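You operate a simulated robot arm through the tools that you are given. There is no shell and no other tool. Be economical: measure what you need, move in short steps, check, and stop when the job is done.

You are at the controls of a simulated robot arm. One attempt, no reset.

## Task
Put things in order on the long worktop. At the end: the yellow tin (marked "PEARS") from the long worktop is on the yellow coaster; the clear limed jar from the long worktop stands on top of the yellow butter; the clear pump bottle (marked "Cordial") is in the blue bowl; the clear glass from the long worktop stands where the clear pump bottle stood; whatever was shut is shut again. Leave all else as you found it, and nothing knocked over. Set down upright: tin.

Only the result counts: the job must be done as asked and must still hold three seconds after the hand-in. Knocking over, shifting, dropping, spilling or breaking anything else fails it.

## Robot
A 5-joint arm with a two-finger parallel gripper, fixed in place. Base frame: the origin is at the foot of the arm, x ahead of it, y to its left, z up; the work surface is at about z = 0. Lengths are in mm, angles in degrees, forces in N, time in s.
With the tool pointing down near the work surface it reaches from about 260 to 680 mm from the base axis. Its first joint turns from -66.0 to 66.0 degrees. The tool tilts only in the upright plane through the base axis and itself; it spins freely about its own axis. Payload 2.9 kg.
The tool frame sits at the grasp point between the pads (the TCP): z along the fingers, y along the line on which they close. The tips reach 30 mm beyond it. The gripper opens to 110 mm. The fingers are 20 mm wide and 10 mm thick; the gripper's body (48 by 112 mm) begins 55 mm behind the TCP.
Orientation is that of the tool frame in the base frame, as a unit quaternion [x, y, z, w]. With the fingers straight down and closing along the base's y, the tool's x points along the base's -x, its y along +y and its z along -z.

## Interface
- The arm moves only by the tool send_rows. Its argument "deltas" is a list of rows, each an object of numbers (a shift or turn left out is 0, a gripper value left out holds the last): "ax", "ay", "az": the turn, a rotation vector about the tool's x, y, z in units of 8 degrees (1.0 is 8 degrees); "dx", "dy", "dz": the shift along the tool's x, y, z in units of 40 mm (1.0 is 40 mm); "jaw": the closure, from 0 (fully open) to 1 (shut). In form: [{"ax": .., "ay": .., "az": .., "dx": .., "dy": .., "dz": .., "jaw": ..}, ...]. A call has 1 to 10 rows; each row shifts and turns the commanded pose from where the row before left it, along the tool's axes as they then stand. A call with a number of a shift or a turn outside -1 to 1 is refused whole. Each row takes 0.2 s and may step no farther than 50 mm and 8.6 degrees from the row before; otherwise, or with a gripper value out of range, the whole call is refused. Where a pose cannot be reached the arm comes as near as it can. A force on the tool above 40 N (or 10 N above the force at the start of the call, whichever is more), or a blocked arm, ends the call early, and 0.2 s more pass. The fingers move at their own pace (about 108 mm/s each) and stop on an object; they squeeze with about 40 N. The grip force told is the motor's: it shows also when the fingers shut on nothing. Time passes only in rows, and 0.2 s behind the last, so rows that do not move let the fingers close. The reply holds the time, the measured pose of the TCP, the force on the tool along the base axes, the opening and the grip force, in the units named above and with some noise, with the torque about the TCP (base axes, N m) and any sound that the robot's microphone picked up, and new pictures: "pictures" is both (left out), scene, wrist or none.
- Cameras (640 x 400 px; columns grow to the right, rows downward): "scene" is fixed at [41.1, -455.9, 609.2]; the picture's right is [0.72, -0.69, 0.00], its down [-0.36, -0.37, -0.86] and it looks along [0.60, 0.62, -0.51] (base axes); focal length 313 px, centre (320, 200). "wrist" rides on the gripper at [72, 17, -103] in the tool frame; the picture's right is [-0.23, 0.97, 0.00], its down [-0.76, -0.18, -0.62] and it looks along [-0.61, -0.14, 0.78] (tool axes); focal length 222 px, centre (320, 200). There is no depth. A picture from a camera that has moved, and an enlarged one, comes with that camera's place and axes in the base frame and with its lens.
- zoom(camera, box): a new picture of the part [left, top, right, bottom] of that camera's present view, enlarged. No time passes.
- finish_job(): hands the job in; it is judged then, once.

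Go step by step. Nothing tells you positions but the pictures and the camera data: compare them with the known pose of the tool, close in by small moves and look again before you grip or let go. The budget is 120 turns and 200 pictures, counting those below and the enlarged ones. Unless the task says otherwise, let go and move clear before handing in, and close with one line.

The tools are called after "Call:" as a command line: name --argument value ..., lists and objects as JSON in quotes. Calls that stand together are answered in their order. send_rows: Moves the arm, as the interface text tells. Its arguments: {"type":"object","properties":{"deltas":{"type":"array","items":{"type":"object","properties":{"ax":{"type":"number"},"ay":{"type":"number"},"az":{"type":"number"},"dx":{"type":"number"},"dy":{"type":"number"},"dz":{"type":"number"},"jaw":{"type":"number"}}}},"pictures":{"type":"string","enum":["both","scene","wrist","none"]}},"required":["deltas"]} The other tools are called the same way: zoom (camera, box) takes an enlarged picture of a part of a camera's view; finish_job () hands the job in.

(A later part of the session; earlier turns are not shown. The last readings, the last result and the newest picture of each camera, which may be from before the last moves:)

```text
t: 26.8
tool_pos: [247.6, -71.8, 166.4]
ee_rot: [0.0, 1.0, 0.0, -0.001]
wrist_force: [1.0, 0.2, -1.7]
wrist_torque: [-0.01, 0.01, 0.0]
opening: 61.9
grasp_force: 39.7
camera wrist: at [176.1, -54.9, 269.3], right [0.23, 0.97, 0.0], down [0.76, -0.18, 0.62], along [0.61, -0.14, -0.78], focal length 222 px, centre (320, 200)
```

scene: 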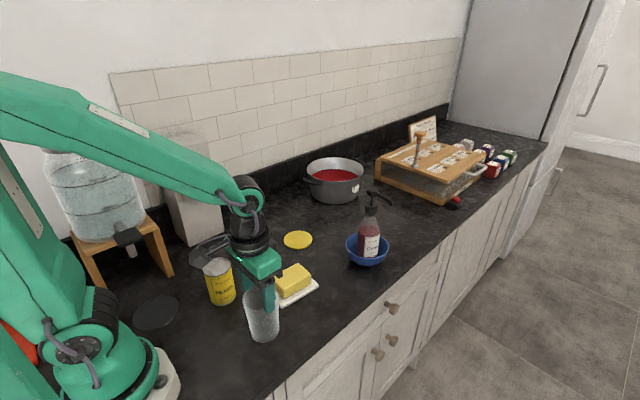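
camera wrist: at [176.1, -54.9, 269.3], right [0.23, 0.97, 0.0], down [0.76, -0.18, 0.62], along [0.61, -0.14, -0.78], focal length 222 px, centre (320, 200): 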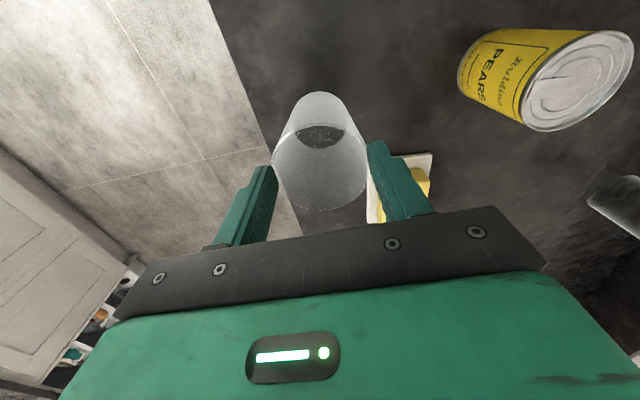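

Call:
send_rows --deltas '[{"dz": 0.6}]'

Call:
zoom --camera "scene" --box '[225, 260, 300, 370]'

```text
t: 27.2
tool_pos: [248.3, -70.8, 142.4]
ee_rot: [0.0, 1.0, 0.0, 0.0]
wrist_force: [-0.1, -0.3, -2.1]
wrist_torque: [0.0, 0.03, -0.03]
opening: 62.1
grasp_force: 39.9
camera wrist: at [176.2, -54.9, 245.3], right [0.23, 0.97, 0.0], down [0.76, -0.18, 0.62], along [0.61, -0.14, -0.78], focal length 222 px, centre (320, 200)
```

scene: 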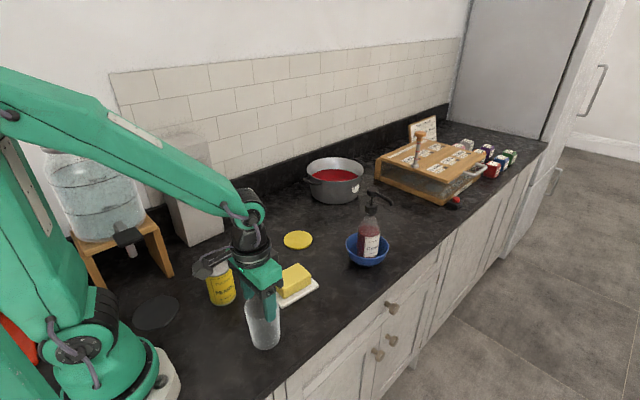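
wrist: 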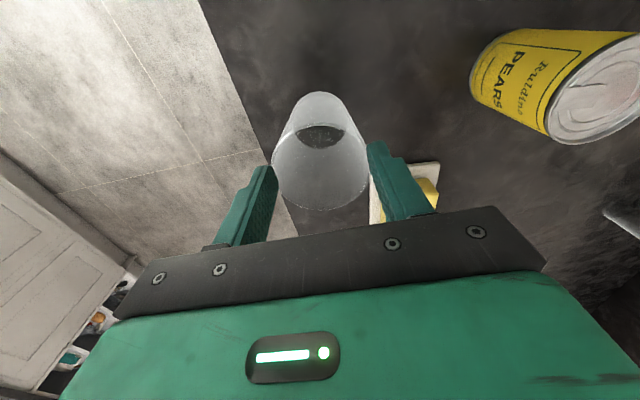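

```text
3.64 times, centred on (262, 315) of scene
camera zoom: at [41.1, -455.9, 609.2], right [0.72, -0.69, 0.0], down [-0.36, -0.37, -0.86], along [0.6, 0.62, -0.51], focal length 1139 px, centre (529, -218)
```

zoom: 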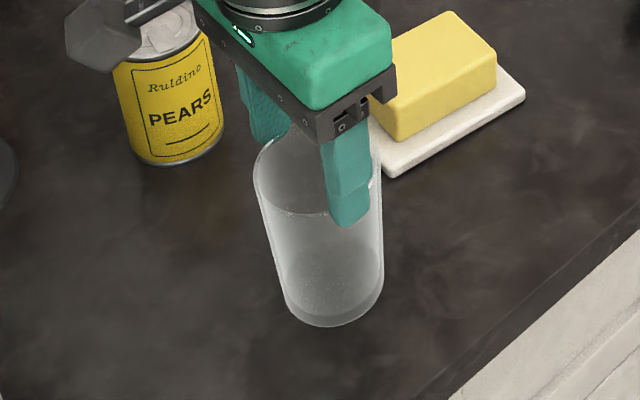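

Call:
send_rows --deltas '[{"dz": 0.2}]' --pictures "none"

Call:
send_rows --deltas '[{"dz": 0.15}]' --pictures "none"

Call:
send_rows --deltas '[{"dz": 0.1}]'

```text
t: 27.6
tool_pos: [248.2, -70.2, 133.3]
ee_rot: [0.0, 1.0, 0.0, 0.0]
wrist_force: [-0.2, -0.7, -1.8]
wrist_torque: [-0.01, 0.03, 0.01]
opening: 62.0
grasp_force: 40.0
```

```text
t: 28.0
tool_pos: [247.5, -71.4, 127.9]
ee_rot: [0.0, 1.0, -0.001, 0.0]
wrist_force: [-0.1, 1.2, -1.9]
wrist_torque: [0.03, 0.06, 0.0]
opening: 62.3
grasp_force: 40.0
```

```text
t: 28.4
tool_pos: [248.2, -71.6, 124.5]
ee_rot: [0.0, 1.0, 0.0, 0.001]
wrist_force: [-5.6, -4.4, 20.5]
wrist_torque: [-0.21, 0.51, -0.03]
opening: 62.3
grasp_force: 39.6
camera wrist: at [176.6, -55.7, 227.8], right [0.23, 0.97, 0.0], down [0.76, -0.18, 0.63], along [0.61, -0.14, -0.78], focal length 222 px, centre (320, 200)
```

scene: 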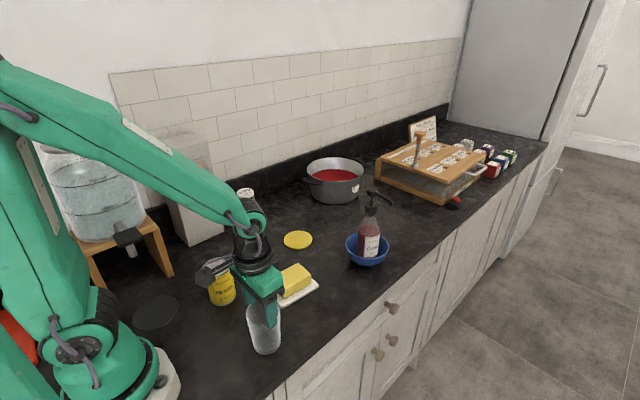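
wrist: 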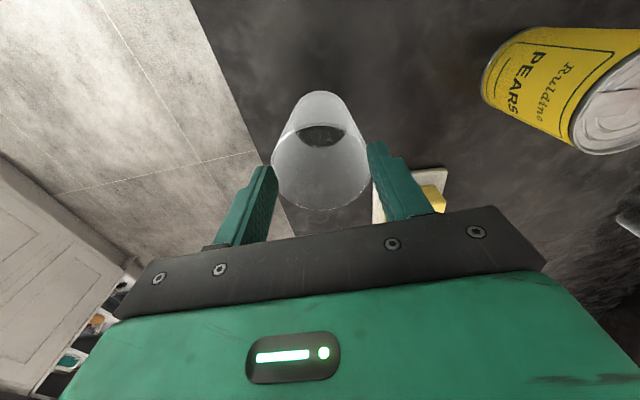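

The glass touches down at its original spot. I'll relieve the force, release and re-examine.

Call:
send_rows --deltas '[{"dz": -0.08}, {"jaw": 0.3}, {}, {"jaw": 0}, {}]'

Call:
zoom --camera "scene" --box '[225, 260, 300, 370]'

Call:
zoom --camera "wrist" --box '[220, 70, 440, 230]'

```text
t: 29.6
tool_pos: [247.5, -72.3, 126.6]
ee_rot: [0.0, 1.0, 0.0, -0.001]
wrist_force: [-0.7, -0.4, 0.6]
wrist_torque: [-0.03, 0.01, 0.02]
opening: 110.0
grasp_force: 0.1
camera wrist: at [176.2, -55.2, 230.0], right [0.23, 0.97, 0.0], down [0.76, -0.18, 0.62], along [0.61, -0.14, -0.78], focal length 222 px, centre (320, 200)
```

scene: 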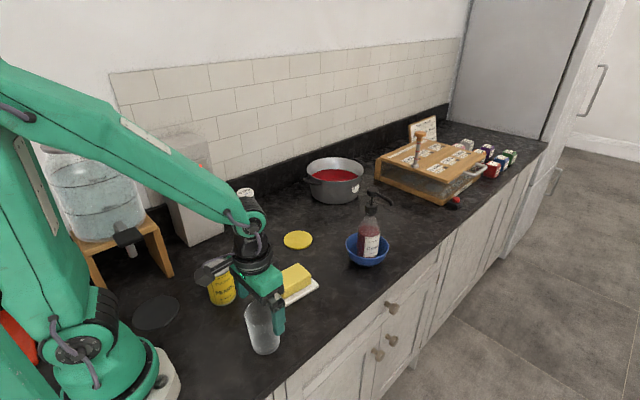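
wrist: 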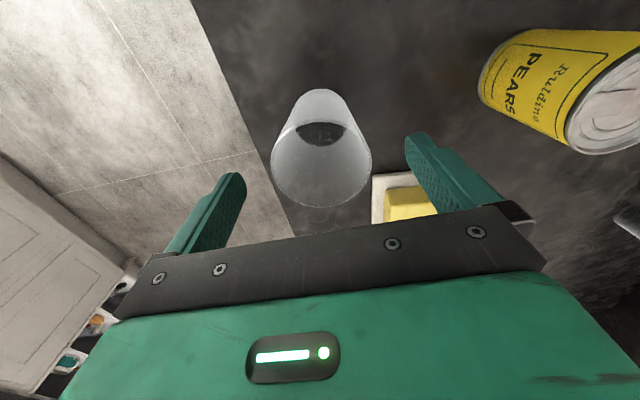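

```text
3.64 times, centred on (262, 315) of scene
camera zoom: at [41.1, -455.9, 609.2], right [0.72, -0.69, 0.0], down [-0.36, -0.37, -0.86], along [0.6, 0.62, -0.51], focal length 1139 px, centre (529, -218)
```

zoom: 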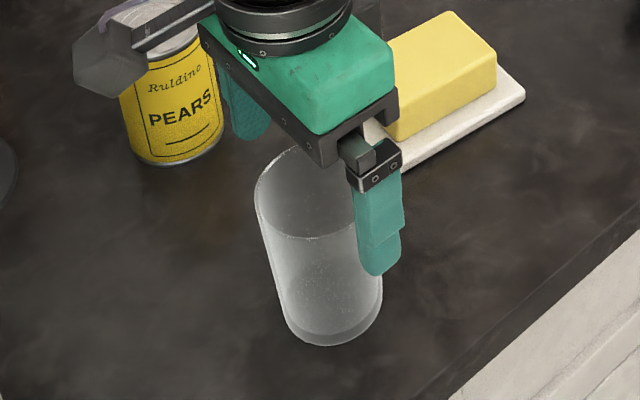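

```text
2.50 times, centred on (330, 150) of wrist
camera zoom: at [176.2, -55.2, 230.0], right [0.23, 0.97, 0.0], down [0.76, -0.18, 0.62], along [0.61, -0.14, -0.78], focal length 555 px, centre (295, 325)
```

zoom: 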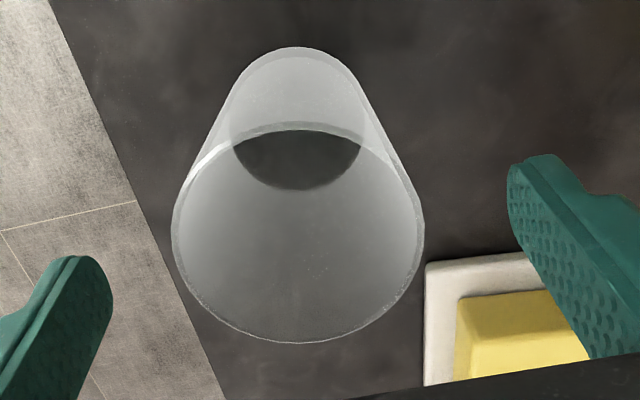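

The glass stands safely. I'll regrip lower and lift slowly to test.

Call:
send_rows --deltas '[{"dz": 0.9, "dx": -0.03}, {"dz": 0.95}, {}, {"jaw": 1}, {}, {}, {}]' --pictures "wrist"

Call:
send_rows --deltas '[{"dz": -0.1}, {"dz": -0.15}, {}]' --pictures "wrist"

```text
t: 31.2
tool_pos: [251.2, -69.9, 51.3]
ee_rot: [0.0, 1.0, 0.0, 0.0]
wrist_force: [0.4, 0.2, -0.3]
wrist_torque: [0.03, -0.02, -0.01]
opening: 61.7
grasp_force: 39.6
camera wrist: at [178.5, -53.1, 155.2], right [0.23, 0.97, 0.0], down [0.76, -0.18, 0.62], along [0.61, -0.14, -0.78], focal length 222 px, centre (320, 200)
```

wrist: 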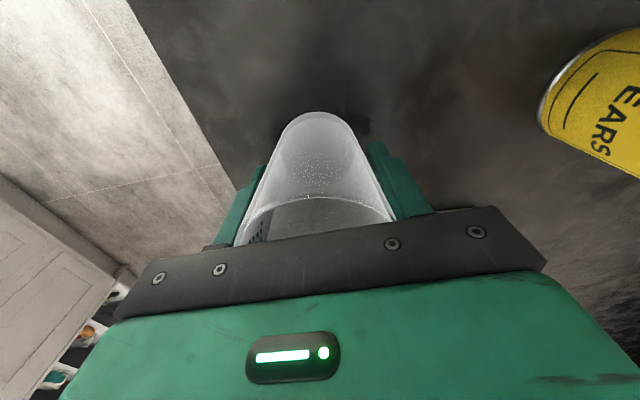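

```text
t: 32.0
tool_pos: [249.9, -70.8, 63.3]
ee_rot: [0.0, 1.0, 0.001, -0.001]
wrist_force: [-0.1, -0.3, -1.1]
wrist_torque: [0.02, -0.01, 0.04]
opening: 61.5
grasp_force: 40.4
camera wrist: at [178.1, -53.8, 165.3], right [0.23, 0.97, 0.0], down [0.76, -0.18, 0.62], along [0.61, -0.14, -0.78], focal length 222 px, centre (320, 200)
```

wrist: 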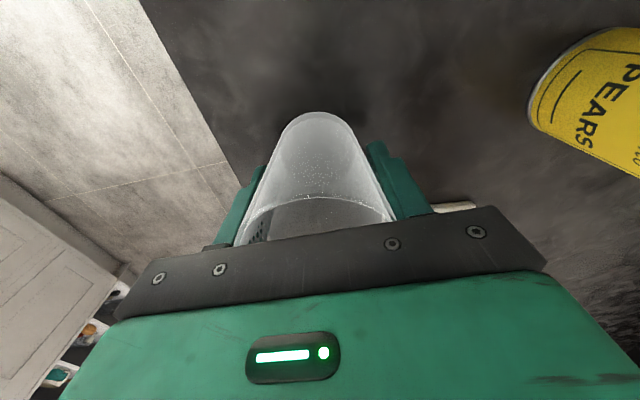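

It's holding now without slip. I'll continue lifting gently and check.

Call:
send_rows --deltas '[{"dz": -0.3}, {"dz": -0.4}, {"dz": -0.4}, {"dz": -0.3}]' --pictures "wrist"

```text
t: 33.0
tool_pos: [250.7, -71.2, 118.3]
ee_rot: [-0.001, 1.0, 0.0, -0.001]
wrist_force: [-0.2, -0.6, -2.2]
wrist_torque: [0.01, 0.03, -0.03]
opening: 61.6
grasp_force: 40.0
camera wrist: at [177.2, -54.9, 221.6], right [0.23, 0.97, 0.0], down [0.76, -0.18, 0.62], along [0.61, -0.14, -0.78], focal length 222 px, centre (320, 200)
```

wrist: 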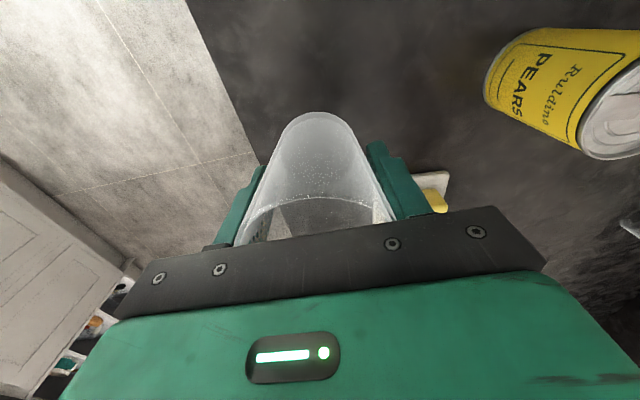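

Firm. I'll raise and carry it to the bottle's old spot (371,170.5).

Call:
send_rows --deltas '[{"dz": -0.6}, {"dz": -1}, {"dz": -0.7}, {"dx": -0.43, "dy": 0.86}, {"dx": -0.43, "dy": 0.86}, {"dx": -0.43, "dy": 0.86}, {"dx": -0.43, "dy": 0.86}, {"dx": -0.43, "dy": 0.86}, {"dx": -0.43, "dy": 0.86}, {"dx": -0.42, "dy": 0.86}]'

```text
t: 35.2
tool_pos: [370.3, 169.8, 209.4]
ee_rot: [0.001, 1.0, 0.0, 0.0]
wrist_force: [1.3, -0.6, -2.7]
wrist_torque: [-0.01, 0.05, -0.02]
opening: 61.3
grasp_force: 40.4
camera wrist: at [298.8, 185.8, 312.9], right [0.23, 0.97, 0.0], down [0.76, -0.18, 0.62], along [0.61, -0.14, -0.78], focal length 222 px, centre (320, 200)
```

scene: 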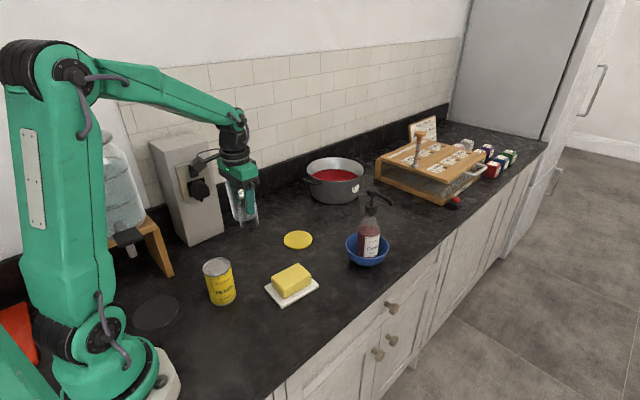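
wrist: 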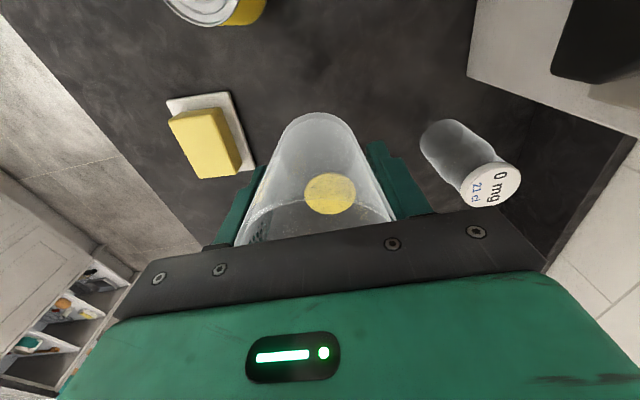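

Call:
send_rows --deltas '[{"dz": 0.8, "dx": -0.02, "dy": 0.02}, {"dz": 1}, {"dz": 1}, {"dz": 0.6}, {"dz": 0.3}, {}]'

```text
t: 36.6
tool_pos: [370.0, 171.6, 59.2]
ee_rot: [0.0, 1.0, 0.0, 0.0]
wrist_force: [-0.8, 0.6, -0.5]
wrist_torque: [0.02, 0.02, 0.01]
opening: 61.7
grasp_force: 40.0
camera wrist: at [298.5, 187.4, 163.8], right [0.23, 0.97, 0.0], down [0.76, -0.18, 0.62], along [0.61, -0.14, -0.78], focal length 222 px, centre (320, 200)
```

scene: 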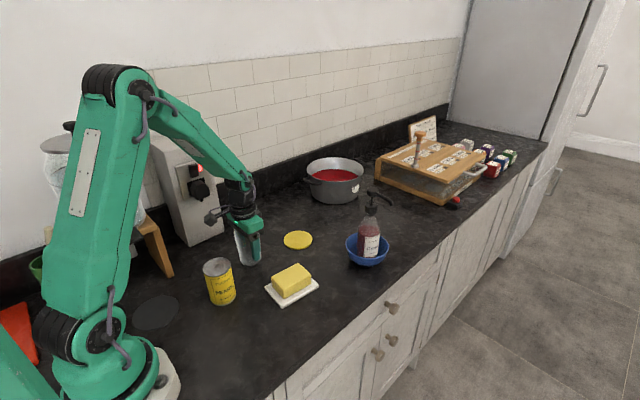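
wrist: 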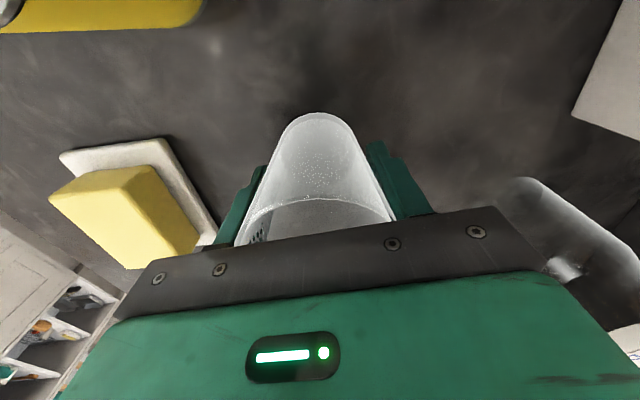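

Call:
send_rows --deltas '[{"dz": 0.1}, {}]' --pictures "none"

Call:
send_rows --deltas '[{"dz": 0.07}, {}]' --pictures "none"

```text
t: 37.2
tool_pos: [370.8, 170.5, 56.3]
ee_rot: [0.0, 1.0, 0.001, 0.0]
wrist_force: [0.8, 0.1, -1.9]
wrist_torque: [-0.04, 0.01, -0.03]
opening: 61.3
grasp_force: 39.7
```

```text
t: 37.8
tool_pos: [369.6, 170.8, 54.1]
ee_rot: [0.0, 1.0, 0.001, -0.001]
wrist_force: [-0.2, 0.5, -2.2]
wrist_torque: [-0.03, -0.03, -0.02]
opening: 61.6
grasp_force: 40.0
```

Call:
send_rows --deltas '[{"dz": 0.06}, {}]' --pictures "none"

Call:
send_rows --deltas '[{"dz": 0.04}, {}]' --pictures "none"

```text
t: 38.4
tool_pos: [370.3, 171.4, 52.6]
ee_rot: [0.0, 1.0, 0.0, 0.0]
wrist_force: [-0.1, 0.3, -2.6]
wrist_torque: [0.0, -0.03, 0.0]
opening: 61.2
grasp_force: 40.1
```

```text
t: 39.0
tool_pos: [370.5, 171.2, 51.4]
ee_rot: [0.0, 1.0, -0.001, 0.0]
wrist_force: [-1.1, -1.5, 5.1]
wrist_torque: [0.11, 0.04, 0.0]
opening: 61.8
grasp_force: 39.4
```

The glass has touched down, so I'll release and rise.

Call:
send_rows --deltas '[{"jaw": 0.25}, {}, {"jaw": 0}, {}, {"dz": -0.7}, {"dz": -1}, {"dz": -1}, {"dz": -1}, {}]'

Call:
zoom --camera "scene" --box '[190, 170, 310, 310]'

```text
t: 41.0
tool_pos: [370.5, 171.7, 198.6]
ee_rot: [0.0, 1.0, 0.001, -0.001]
wrist_force: [0.6, 0.8, -0.4]
wrist_torque: [-0.01, -0.01, 0.02]
opening: 109.8
grasp_force: 0.1
camera wrist: at [298.3, 187.9, 301.9], right [0.23, 0.97, 0.0], down [0.76, -0.18, 0.62], along [0.61, -0.14, -0.78], focal length 222 px, centre (320, 200)
```

scene: 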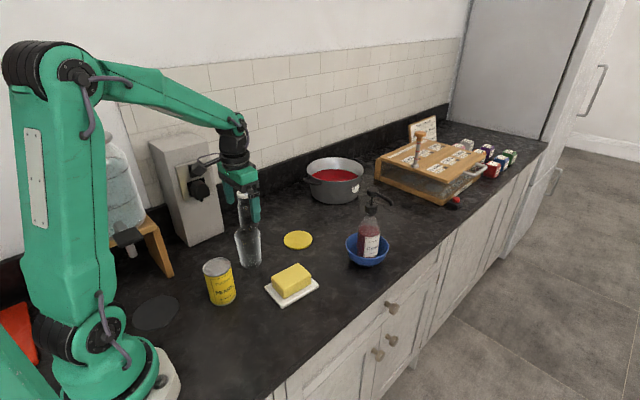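
wrist: 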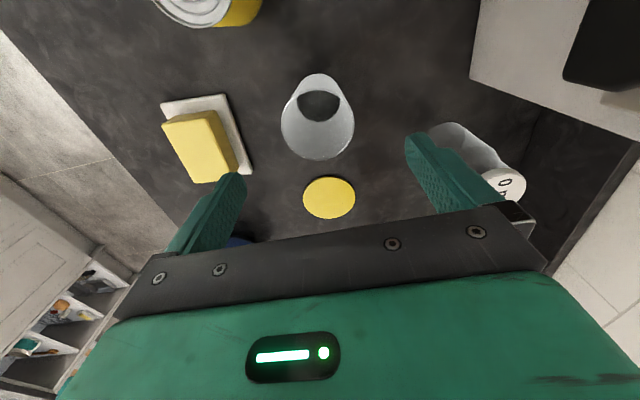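

```text
2.86 times, centred on (250, 240) of scene
camera zoom: at [41.1, -455.9, 609.2], right [0.72, -0.69, 0.0], down [-0.36, -0.37, -0.86], along [0.6, 0.62, -0.51], focal length 895 px, centre (520, 86)
```

zoom: 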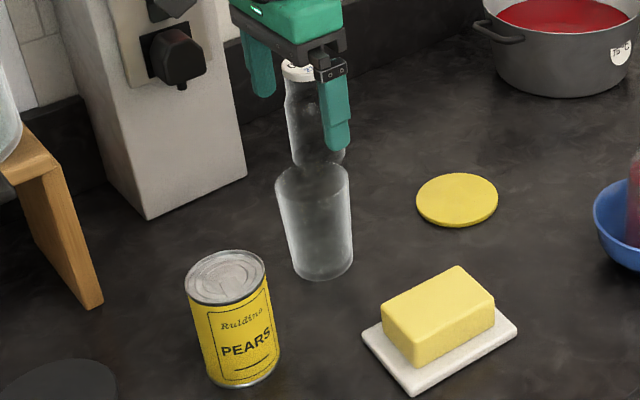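

The glass stands on the bottle's former spot. Next is the tin (~(255,115)); I'll move over it and look.

Call:
send_rows --deltas '[{"dx": 0.96, "dy": -0.47}, {"dx": 0.96, "dy": -0.47}, {"dx": 0.96, "dy": -0.47}, {}]' --pictures "wrist"

Call:
zoom --camera "wrist" --box '[240, 50, 400, 200]'

```text
t: 42.0
tool_pos: [257.4, 112.4, 201.0]
ee_rot: [0.0, 1.0, 0.0, 0.0]
wrist_force: [-0.8, 0.1, -1.0]
wrist_torque: [-0.03, 0.01, 0.01]
opening: 110.0
grasp_force: 0.1
camera wrist: at [184.9, 128.9, 303.4], right [0.23, 0.97, 0.0], down [0.76, -0.18, 0.62], along [0.61, -0.14, -0.78], focal length 222 px, centre (320, 200)
```

wrist: 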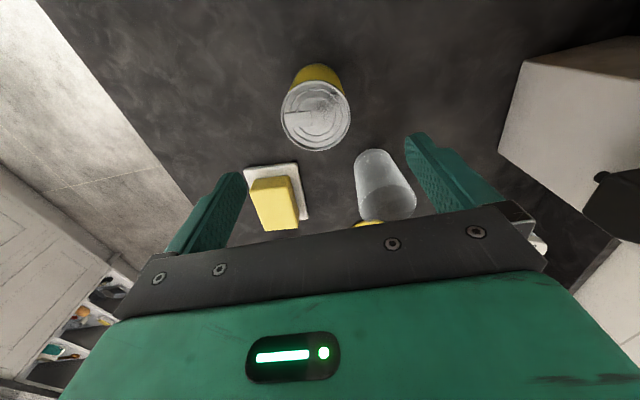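

```text
2.67 times, centred on (320, 125) of wrist
camera zoom: at [184.9, 128.9, 303.4], right [0.23, 0.97, 0.0], down [0.76, -0.18, 0.62], along [0.61, -0.14, -0.78], focal length 592 px, centre (320, 400)
```

zoom: 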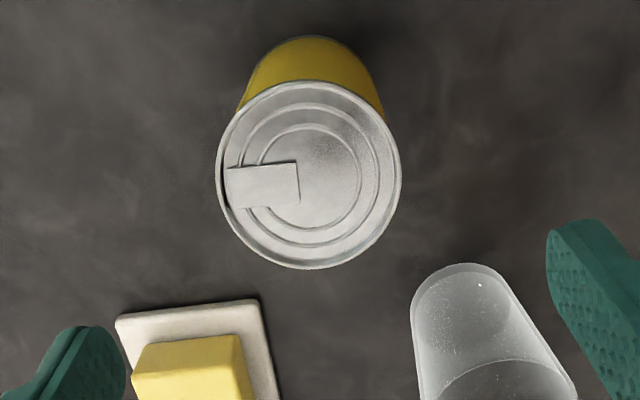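

Call:
send_rows --deltas '[{"dx": 0.15, "dz": 0.9}, {"dz": 1}, {"dz": 1}, {"dz": 0.7}, {}, {"jaw": 1}, {}, {}, {}, {}]'

```text
t: 44.2
tool_pos: [250.8, 114.2, 55.7]
ee_rot: [-0.001, 1.0, 0.0, 0.0]
wrist_force: [-0.5, 1.0, -0.5]
wrist_torque: [0.01, 0.01, -0.02]
opening: 61.1
grasp_force: 39.9
camera wrist: at [178.7, 130.2, 158.6], right [0.23, 0.97, 0.0], down [0.76, -0.18, 0.62], along [0.61, -0.14, -0.78], focal length 222 px, centre (320, 200)
```

scene: 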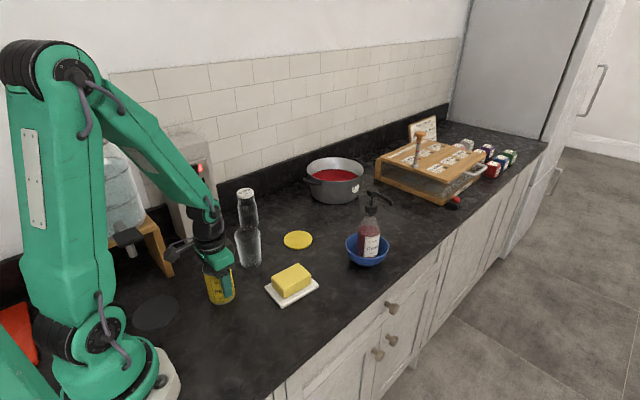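
wrist: 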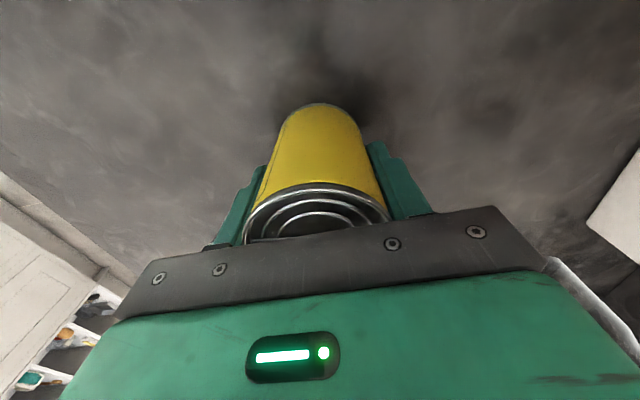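

Gripped at 61 mm. I'll lift slowly.

Call:
send_rows --deltas '[{"dz": -0.15}, {"dz": -0.3}, {"dz": -0.4}, {"dz": -0.4}]' --pictures "wrist"

```text
t: 45.2
tool_pos: [248.9, 114.2, 105.2]
ee_rot: [0.0, 1.0, -0.001, 0.0]
wrist_force: [-0.5, -0.1, -3.0]
wrist_torque: [0.01, -0.02, -0.01]
opening: 60.9
grasp_force: 39.8
camera wrist: at [177.0, 131.2, 208.2], right [0.23, 0.97, 0.0], down [0.76, -0.18, 0.62], along [0.61, -0.14, -0.78], focal length 222 px, centre (320, 200)
```

wrist: 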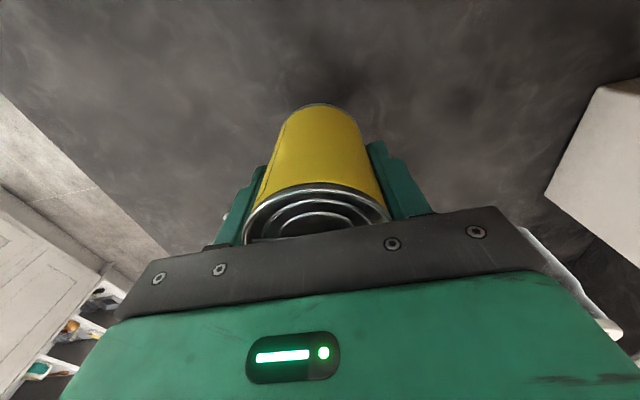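

Call:
send_rows --deltas '[{"dz": -0.8}, {"dz": -1}, {"dz": -1}, {"dx": -0.8}, {"dx": -0.9, "dy": 0.15}, {"dx": -0.9, "dy": 0.15}, {"dx": -0.9, "dy": 0.15}, {"dx": -0.9, "dy": 0.15}, {"dx": -0.9, "dy": 0.15}]' --pictures "none"

Call:
send_rows --deltas '[{"dx": -0.9, "dy": 0.15}, {"dx": -0.7, "dy": 0.08}, {}]'

```text
t: 47.2
tool_pos: [461.9, 143.5, 217.3]
ee_rot: [0.0, 1.0, 0.0, 0.0]
wrist_force: [-0.7, -0.2, -3.3]
wrist_torque: [0.0, 0.01, -0.01]
opening: 60.7
grasp_force: 40.1
```

```text
t: 48.0
tool_pos: [526.9, 153.9, 217.1]
ee_rot: [-0.001, 1.0, 0.0, 0.0]
wrist_force: [0.5, 0.0, -2.5]
wrist_torque: [-0.01, 0.01, 0.04]
opening: 61.0
grasp_force: 40.6
camera wrist: at [455.2, 169.3, 319.8], right [0.23, 0.97, 0.0], down [0.76, -0.18, 0.62], along [0.61, -0.14, -0.78], focal length 222 px, centre (320, 200)
```

scene: 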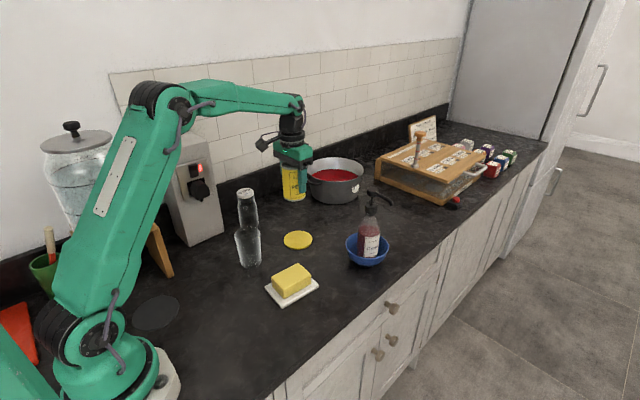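
wrist: 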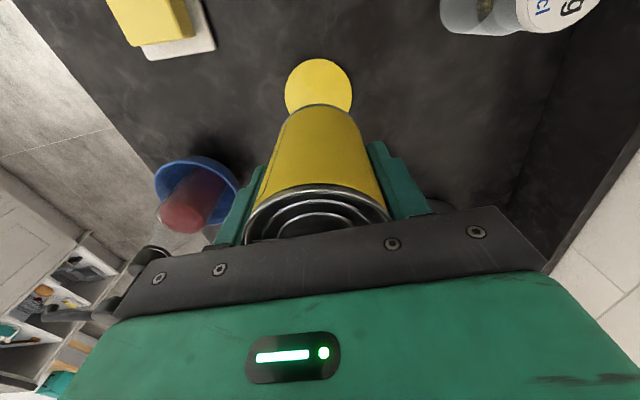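

Call:
send_rows --deltas '[{"dx": -0.1, "dy": -0.04, "dz": 0.8}, {"dz": 1}, {"dz": 1}, {"dz": 0.8}, {}]'

Call:
zoom --camera "scene" --box '[250, 150, 350, 270]'

```text
t: 49.2
tool_pos: [529.2, 150.2, 71.2]
ee_rot: [0.0, 1.0, 0.0, 0.001]
wrist_force: [-0.2, 0.1, -3.2]
wrist_torque: [-0.02, 0.01, 0.01]
opening: 61.0
grasp_force: 40.3
camera wrist: at [458.3, 166.9, 175.9], right [0.23, 0.97, 0.0], down [0.76, -0.18, 0.62], along [0.61, -0.14, -0.78], focal length 222 px, centre (320, 200)
```

scene: 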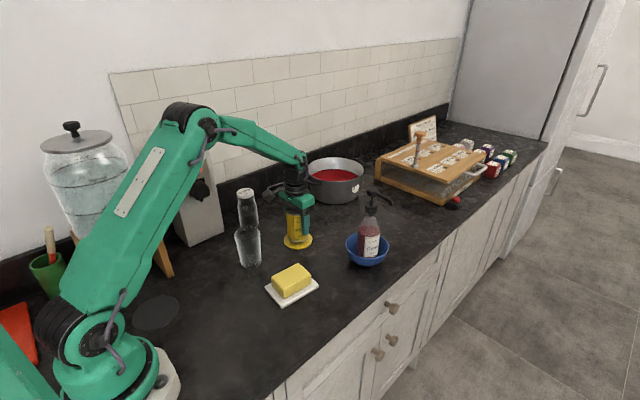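
wrist: 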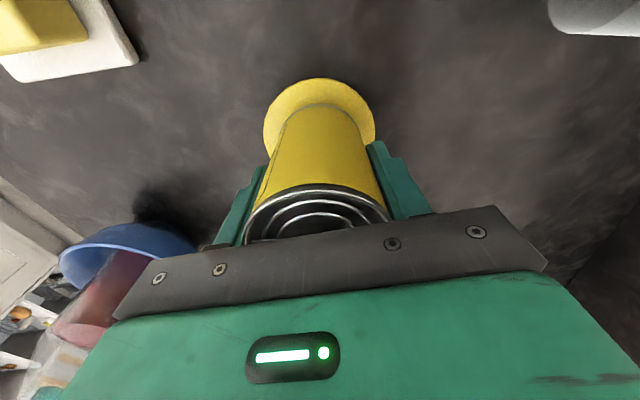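

```text
3.33 times, centred on (300, 210) of scene
camera zoom: at [41.1, -455.9, 609.2], right [0.72, -0.69, 0.0], down [-0.36, -0.37, -0.86], along [0.6, 0.62, -0.51], focal length 1044 px, centre (387, 167)
```

zoom: 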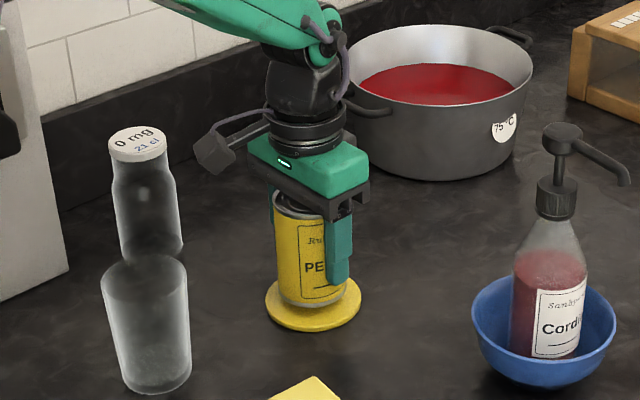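

Call:
send_rows --deltas '[{"dz": 0.15}, {"dx": -0.03, "dy": 0.03}, {}]' --pictures "none"

Call:
send_rows --deltas '[{"dz": 0.06}, {}]' --pictures "none"

Call:
send_rows --deltas '[{"dz": 0.05}, {}]' --pictures "wrist"

```text
t: 50.0
tool_pos: [530.5, 153.0, 65.6]
ee_rot: [0.0, 1.0, 0.0, 0.0]
wrist_force: [-0.9, 0.3, -2.8]
wrist_torque: [0.02, 0.04, -0.02]
opening: 61.1
grasp_force: 40.6
```

```text
t: 50.6
tool_pos: [530.6, 152.0, 64.5]
ee_rot: [0.0, 1.0, 0.0, 0.0]
wrist_force: [0.2, -0.5, -4.5]
wrist_torque: [0.01, -0.03, -0.04]
opening: 61.1
grasp_force: 40.3
```

```text
t: 51.2
tool_pos: [529.9, 152.2, 62.8]
ee_rot: [0.001, 1.0, 0.0, 0.0]
wrist_force: [-0.1, -0.4, -3.7]
wrist_torque: [0.0, -0.01, -0.03]
opening: 61.2
grasp_force: 39.6
camera wrist: at [458.7, 169.2, 165.4], right [0.23, 0.97, 0.0], down [0.76, -0.18, 0.62], along [0.61, -0.14, -0.78], focal length 222 px, centre (320, 200)
```

wrist: 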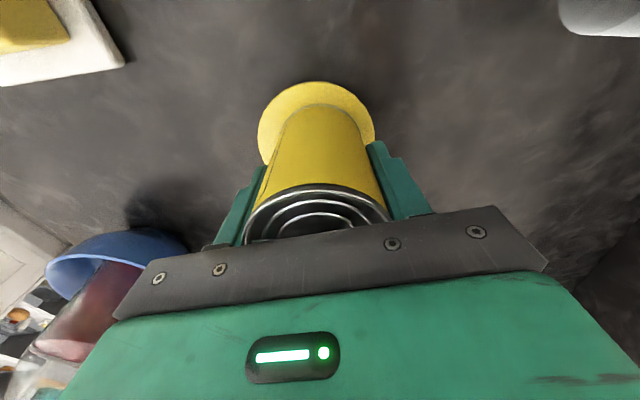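

Call:
send_rows --deltas '[{"dz": 0.05}, {}]' --pictures "none"

Call:
send_rows --deltas '[{"dz": 0.05}, {}]' --pictures "none"

```text
t: 51.8
tool_pos: [530.2, 153.5, 62.6]
ee_rot: [0.0, 1.0, 0.0, 0.0]
wrist_force: [-3.5, -1.7, 7.3]
wrist_torque: [-0.12, 0.3, -0.03]
opening: 61.0
grasp_force: 39.9
```

```text
t: 52.4
tool_pos: [532.1, 152.8, 60.5]
ee_rot: [0.001, 1.0, 0.001, 0.003]
wrist_force: [-7.1, -1.1, 27.7]
wrist_torque: [-0.15, 0.33, 0.01]
opening: 61.2
grasp_force: 40.6
```

Seated. I'll relieve slightly, open, rise.

Call:
send_rows --deltas '[{"dz": -0.07}, {"jaw": 0.25}, {}, {"jaw": 0}, {}, {"dz": -0.7}, {"dz": -1}, {"dz": -1}, {"dz": -1}, {}]'

Call:
zoom --camera "scene" --box '[220, 150, 350, 310]'

```text
t: 54.6
tool_pos: [531.2, 149.1, 212.0]
ee_rot: [0.001, 1.0, 0.0, 0.0]
wrist_force: [-1.2, -0.6, -0.4]
wrist_torque: [-0.01, 0.01, -0.01]
opening: 109.9
grasp_force: 0.1
camera wrist: at [459.3, 166.1, 315.1], right [0.23, 0.97, 0.0], down [0.76, -0.18, 0.62], along [0.61, -0.14, -0.78], focal length 222 px, centre (320, 200)
```

scene: 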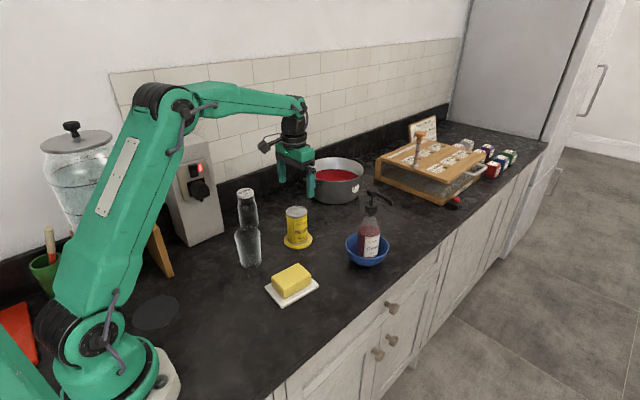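
wrist: 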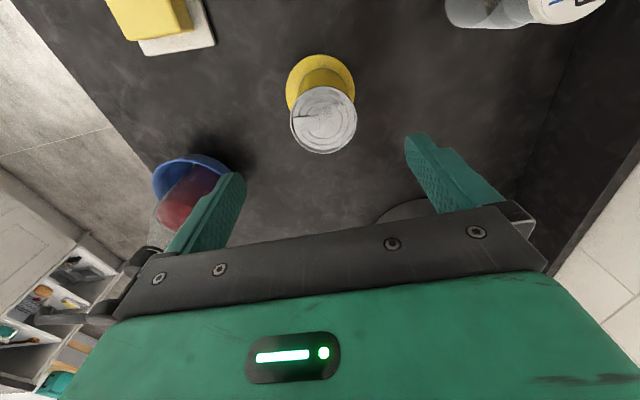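

```text
2.50 times, centred on (285, 230) of scene
camera zoom: at [41.1, -455.9, 609.2], right [0.72, -0.69, 0.0], down [-0.36, -0.37, -0.86], along [0.6, 0.62, -0.51], focal length 783 px, centre (408, 125)
```

zoom: 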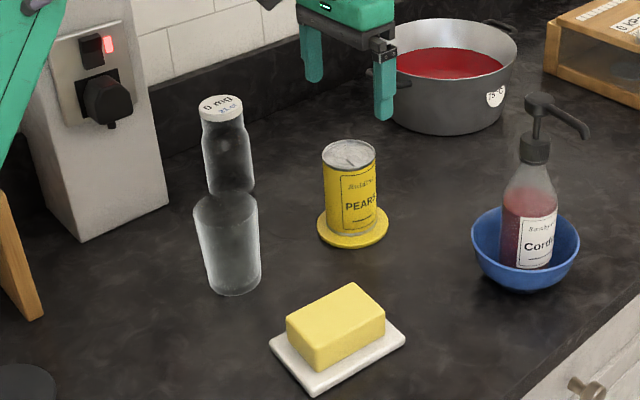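

The tin is upright on the coaster. For the jar (~(468,325), ~133 tall) I'll spin −90° so the fingers close along x, then approach and look.

Call:
send_rows --deltas '[{"az": -1, "dz": -0.5}, {"az": -1, "dz": -0.5}, {"az": -1}, {"az": -1}, {"az": -1}, {"az": -1}, {"az": -1}, {"az": -1}, {"az": -1}, {"az": -1}]' --pictures "none"

Call:
send_rows --deltas '[{"az": -1, "jaw": 0.15}, {"az": -0.25}, {"dx": -0.9, "dy": 0.4}, {"dx": -0.9, "dy": 0.4}, {"dx": -0.9, "dy": 0.4}, {"dx": -0.9, "dy": 0.4}, {}]'

```text
t: 56.8
tool_pos: [530.9, 152.1, 249.5]
ee_rot: [-0.644, 0.765, -0.001, 0.0]
wrist_force: [-1.4, -0.9, 0.6]
wrist_torque: [0.0, 0.0, 0.02]
opening: 109.8
grasp_force: 0.1
```

```text
t: 58.4
tool_pos: [467.0, 295.6, 249.9]
ee_rot: [0.708, -0.706, 0.0, 0.0]
wrist_force: [0.4, -0.3, 0.3]
wrist_torque: [0.02, -0.04, -0.01]
opening: 93.8
grasp_force: 0.0
camera wrist: at [450.1, 223.4, 353.9], right [-0.97, 0.23, 0.0], down [0.18, 0.76, 0.62], along [0.14, 0.61, -0.78], focal length 222 px, centre (320, 200)
```

scene: 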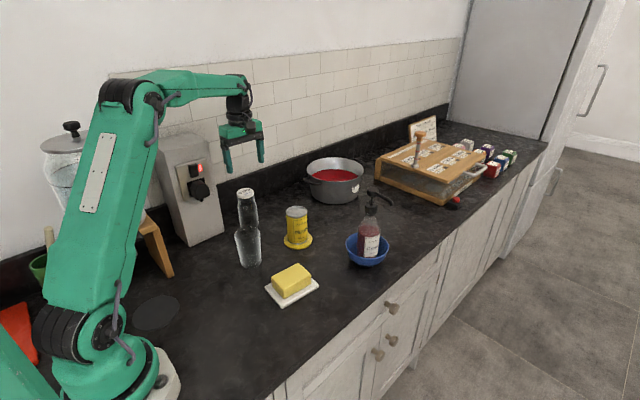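
wrist: 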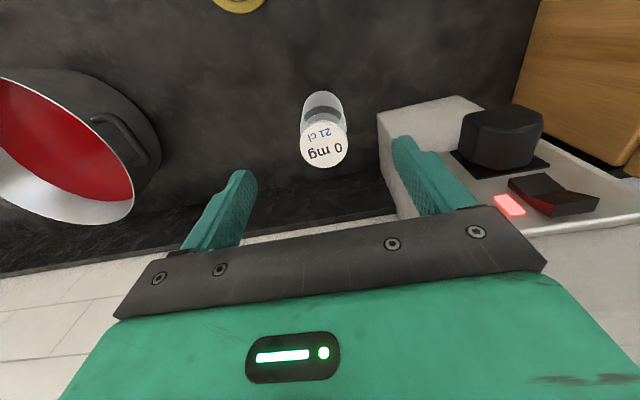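

Call:
zoom --camera "wrist" --box '[270, 70, 430, 230]'

Call:
zoom --camera "scene" --box '[180, 110, 280, 250]'

```text
2.50 times, centred on (350, 150) of wrist
camera zoom: at [450.1, 223.4, 353.9], right [-0.97, 0.23, 0.0], down [0.18, 0.76, 0.62], along [0.14, 0.61, -0.78], focal length 555 px, centre (245, 325)
```

zoom: 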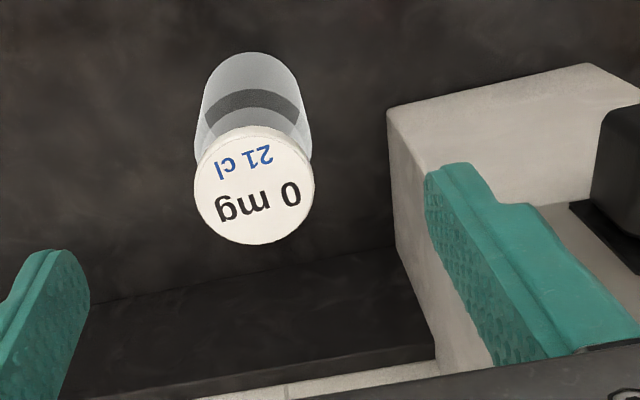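

```text
2.86 times, centred on (230, 180) of scene
camera zoom: at [41.1, -455.9, 609.2], right [0.72, -0.69, 0.0], down [-0.36, -0.37, -0.86], along [0.6, 0.62, -0.51], focal length 895 px, centre (577, 257)
```

zoom: 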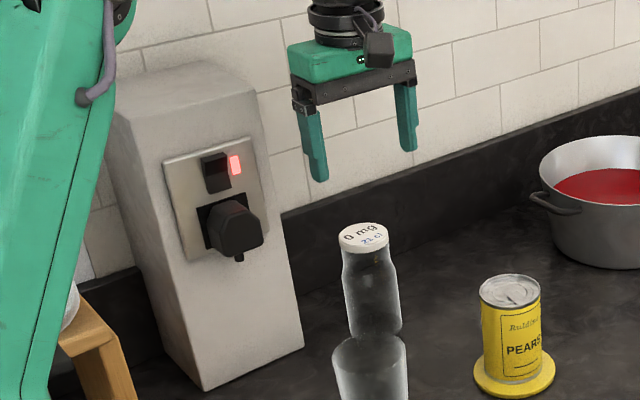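

The jar is at about (470,329), ~124 tall. I'll move above it and verify lower.

Call:
send_rows --deltas '[{"dx": -0.42, "dy": -0.04}, {"dx": -0.42, "dy": -0.04}, {"dz": 0.9}, {"dz": 0.6}, {}]'

Call:
zoom --camera "wrist" --box '[240, 70, 400, 230]'

Call:
zoom --camera "scene" --box '[200, 130, 300, 270]'

```text
t: 59.6
tool_pos: [469.9, 331.0, 190.1]
ee_rot: [-0.707, 0.708, 0.0, 0.0]
wrist_force: [-0.1, 0.0, -0.3]
wrist_torque: [0.03, -0.01, -0.02]
opening: 93.4
grasp_force: 0.0
camera wrist: at [453.8, 258.5, 293.6], right [-0.97, 0.23, 0.0], down [0.18, 0.76, 0.62], along [0.14, 0.61, -0.78], focal length 222 px, centre (320, 200)
```

scene: 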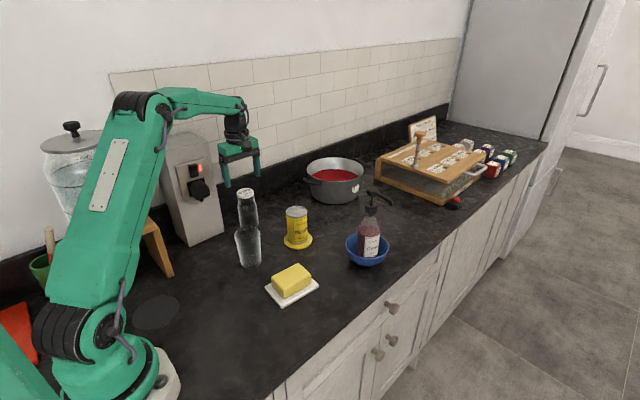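
wrist: 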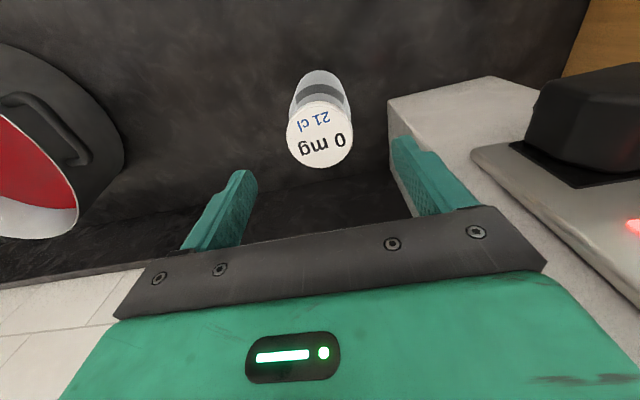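

```text
2.50 times, centred on (320, 150) of wrist
camera zoom: at [453.8, 258.5, 293.6], right [-0.97, 0.23, 0.0], down [0.18, 0.76, 0.62], along [0.14, 0.61, -0.78], focal length 555 px, centre (320, 325)
```

zoom: 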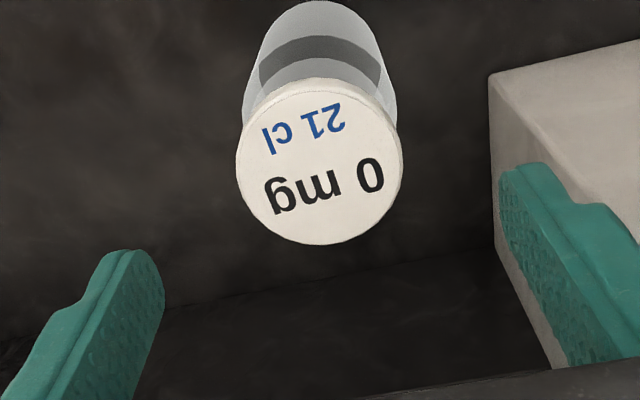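

```text
2.86 times, centred on (250, 200) of scene
camera zoom: at [41.1, -455.9, 609.2], right [0.72, -0.69, 0.0], down [-0.36, -0.37, -0.86], along [0.6, 0.62, -0.51], focal length 895 px, centre (520, 200)
```

zoom: 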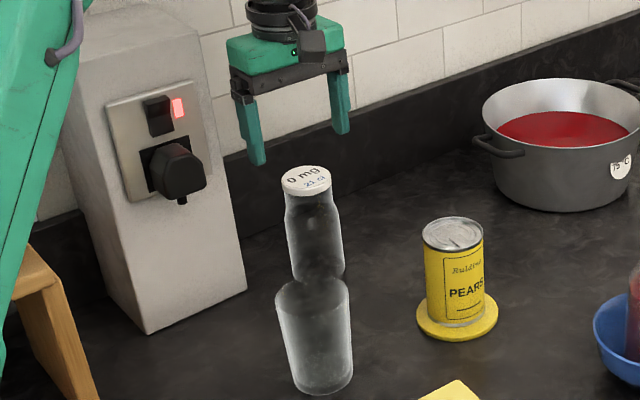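

Call:
send_rows --deltas '[{"dx": 0.1, "dz": 0.8}, {"dz": 1}, {"dz": 0.8}, {}]'

Call:
zoom --camera "scene" --box '[200, 150, 300, 270]'

```text
t: 60.6
tool_pos: [469.3, 329.4, 85.3]
ee_rot: [-0.707, 0.707, -0.001, 0.0]
wrist_force: [0.2, -0.3, -0.3]
wrist_torque: [-0.02, -0.01, -0.01]
opening: 93.4
grasp_force: 0.0
camera wrist: at [453.8, 256.1, 189.2], right [-0.97, 0.23, 0.0], down [0.18, 0.76, 0.62], along [0.14, 0.61, -0.78], focal length 222 px, centre (320, 200)
```

scene: 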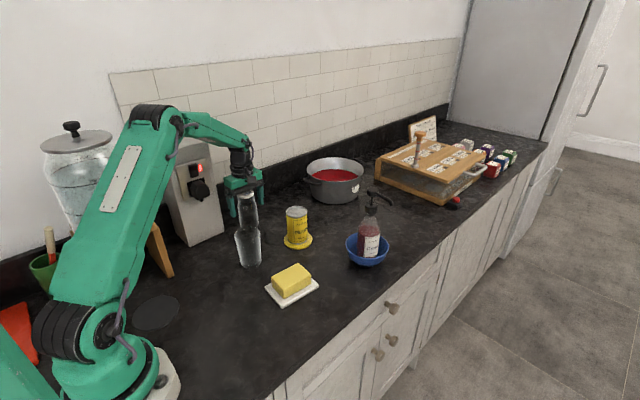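
wrist: 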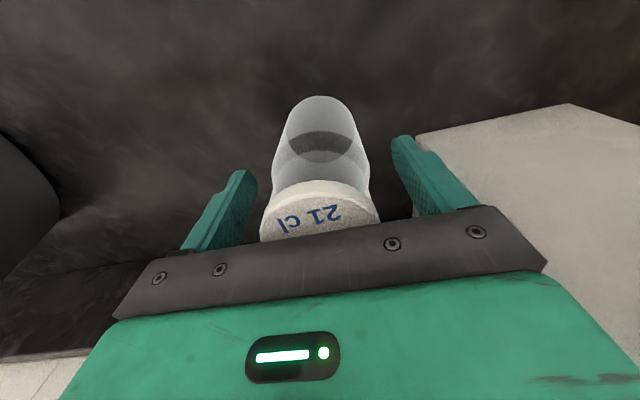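

```text
3.33 times, centred on (250, 210) of scene
camera zoom: at [41.1, -455.9, 609.2], right [0.72, -0.69, 0.0], down [-0.36, -0.37, -0.86], along [0.6, 0.62, -0.51], focal length 1044 px, centre (553, 167)
```

zoom: 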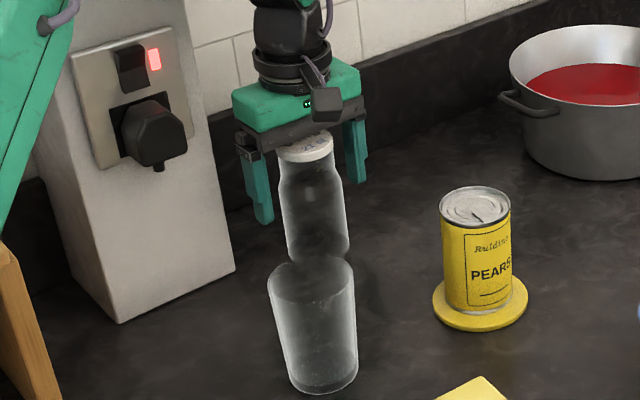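

Call:
send_rows --deltas '[{"jaw": 1}, {}, {}, {}, {}]' --pictures "wrist"

Call:
send_rows --deltas '[{"dz": -0.1}, {"dz": -0.15}, {"dz": -0.2}, {}]' --pictures "wrist"

```text
t: 61.8
tool_pos: [469.9, 328.6, 86.5]
ee_rot: [-0.707, 0.707, -0.001, 0.001]
wrist_force: [-0.3, -0.8, -0.7]
wrist_torque: [0.01, -0.02, 0.0]
opening: 59.5
grasp_force: 40.1
camera wrist: at [453.8, 256.0, 189.3], right [-0.97, 0.23, 0.0], down [0.18, 0.76, 0.62], along [0.14, 0.61, -0.78], focal length 222 px, centre (320, 200)
```

wrist: 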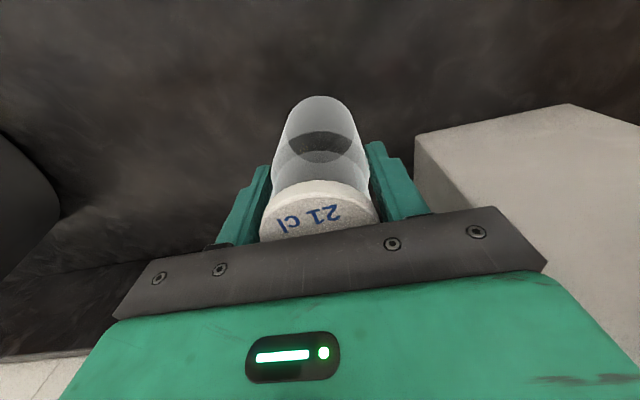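

```text
t: 62.8
tool_pos: [469.6, 327.2, 103.7]
ee_rot: [-0.707, 0.707, 0.0, 0.0]
wrist_force: [0.0, 0.9, -1.8]
wrist_torque: [0.01, -0.01, 0.03]
opening: 59.7
grasp_force: 39.6
camera wrist: at [453.5, 254.1, 207.0], right [-0.97, 0.23, 0.0], down [0.18, 0.76, 0.62], along [0.14, 0.61, -0.78], focal length 222 px, centre (320, 200)
```

wrist: 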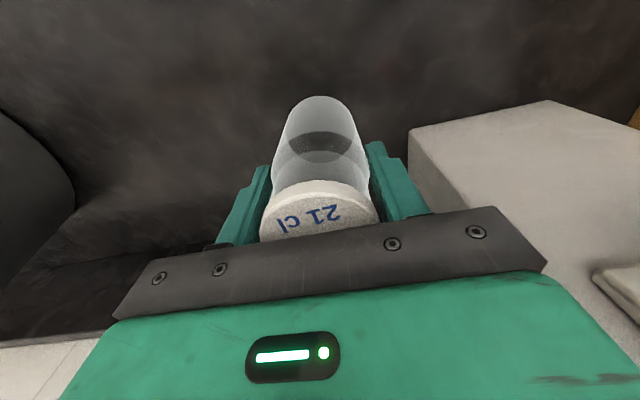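

Holding firmly. I'll raise and carry it toward the butter.

Call:
send_rows --deltas '[{"dz": -0.6}, {"dz": -1}, {"dz": -1}, {"dz": -0.8}, {"dx": 0.6, "dy": 0.1}, {"dx": 0.9, "dy": 0.2}, {"dx": 0.9, "dy": 0.2}, {"dx": 0.9, "dy": 0.2}, {"dx": 0.9, "dy": 0.2}, {"dx": 0.9, "dy": 0.2}]' --pictures "none"

Call:
send_rows --deltas '[{"dx": 0.9, "dy": 0.2}, {"dx": 0.6, "dy": 0.2}, {"dx": 0.4, "dy": 0.2}, {}]'

```text
t: 65.0
tool_pos: [424.4, 124.0, 239.2]
ee_rot: [0.707, -0.707, 0.0, 0.0]
wrist_force: [-0.5, -0.9, -2.4]
wrist_torque: [0.0, 0.02, 0.0]
opening: 59.2
grasp_force: 40.4
```

```text
t: 66.0
tool_pos: [402.1, 46.9, 239.0]
ee_rot: [-0.707, 0.707, 0.0, 0.0]
wrist_force: [0.2, 0.0, -1.5]
wrist_torque: [-0.04, -0.01, 0.02]
opening: 59.5
grasp_force: 39.8
camera wrist: at [385.7, -26.2, 342.7], right [-0.97, 0.23, 0.0], down [0.18, 0.76, 0.62], along [0.14, 0.61, -0.78], focal length 222 px, centre (320, 200)
```

scene: 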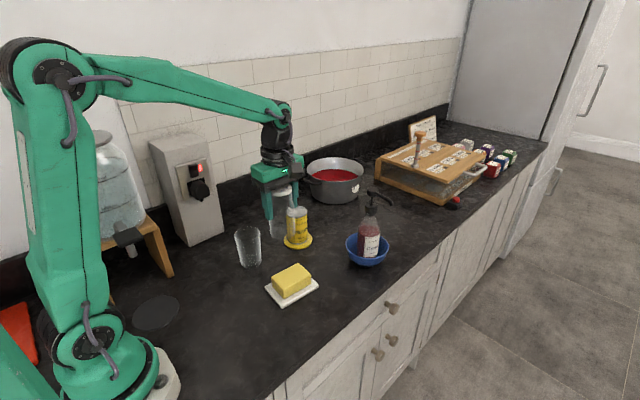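
wrist: 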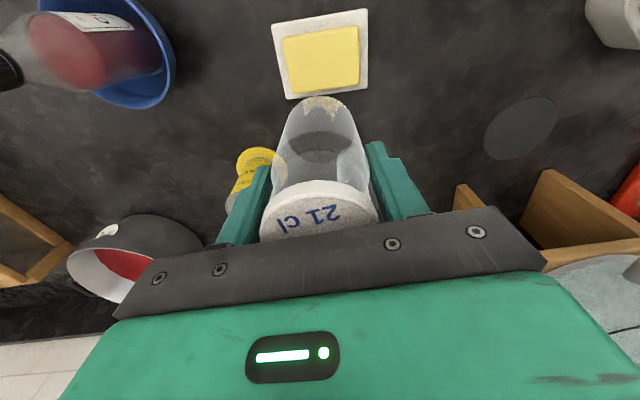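

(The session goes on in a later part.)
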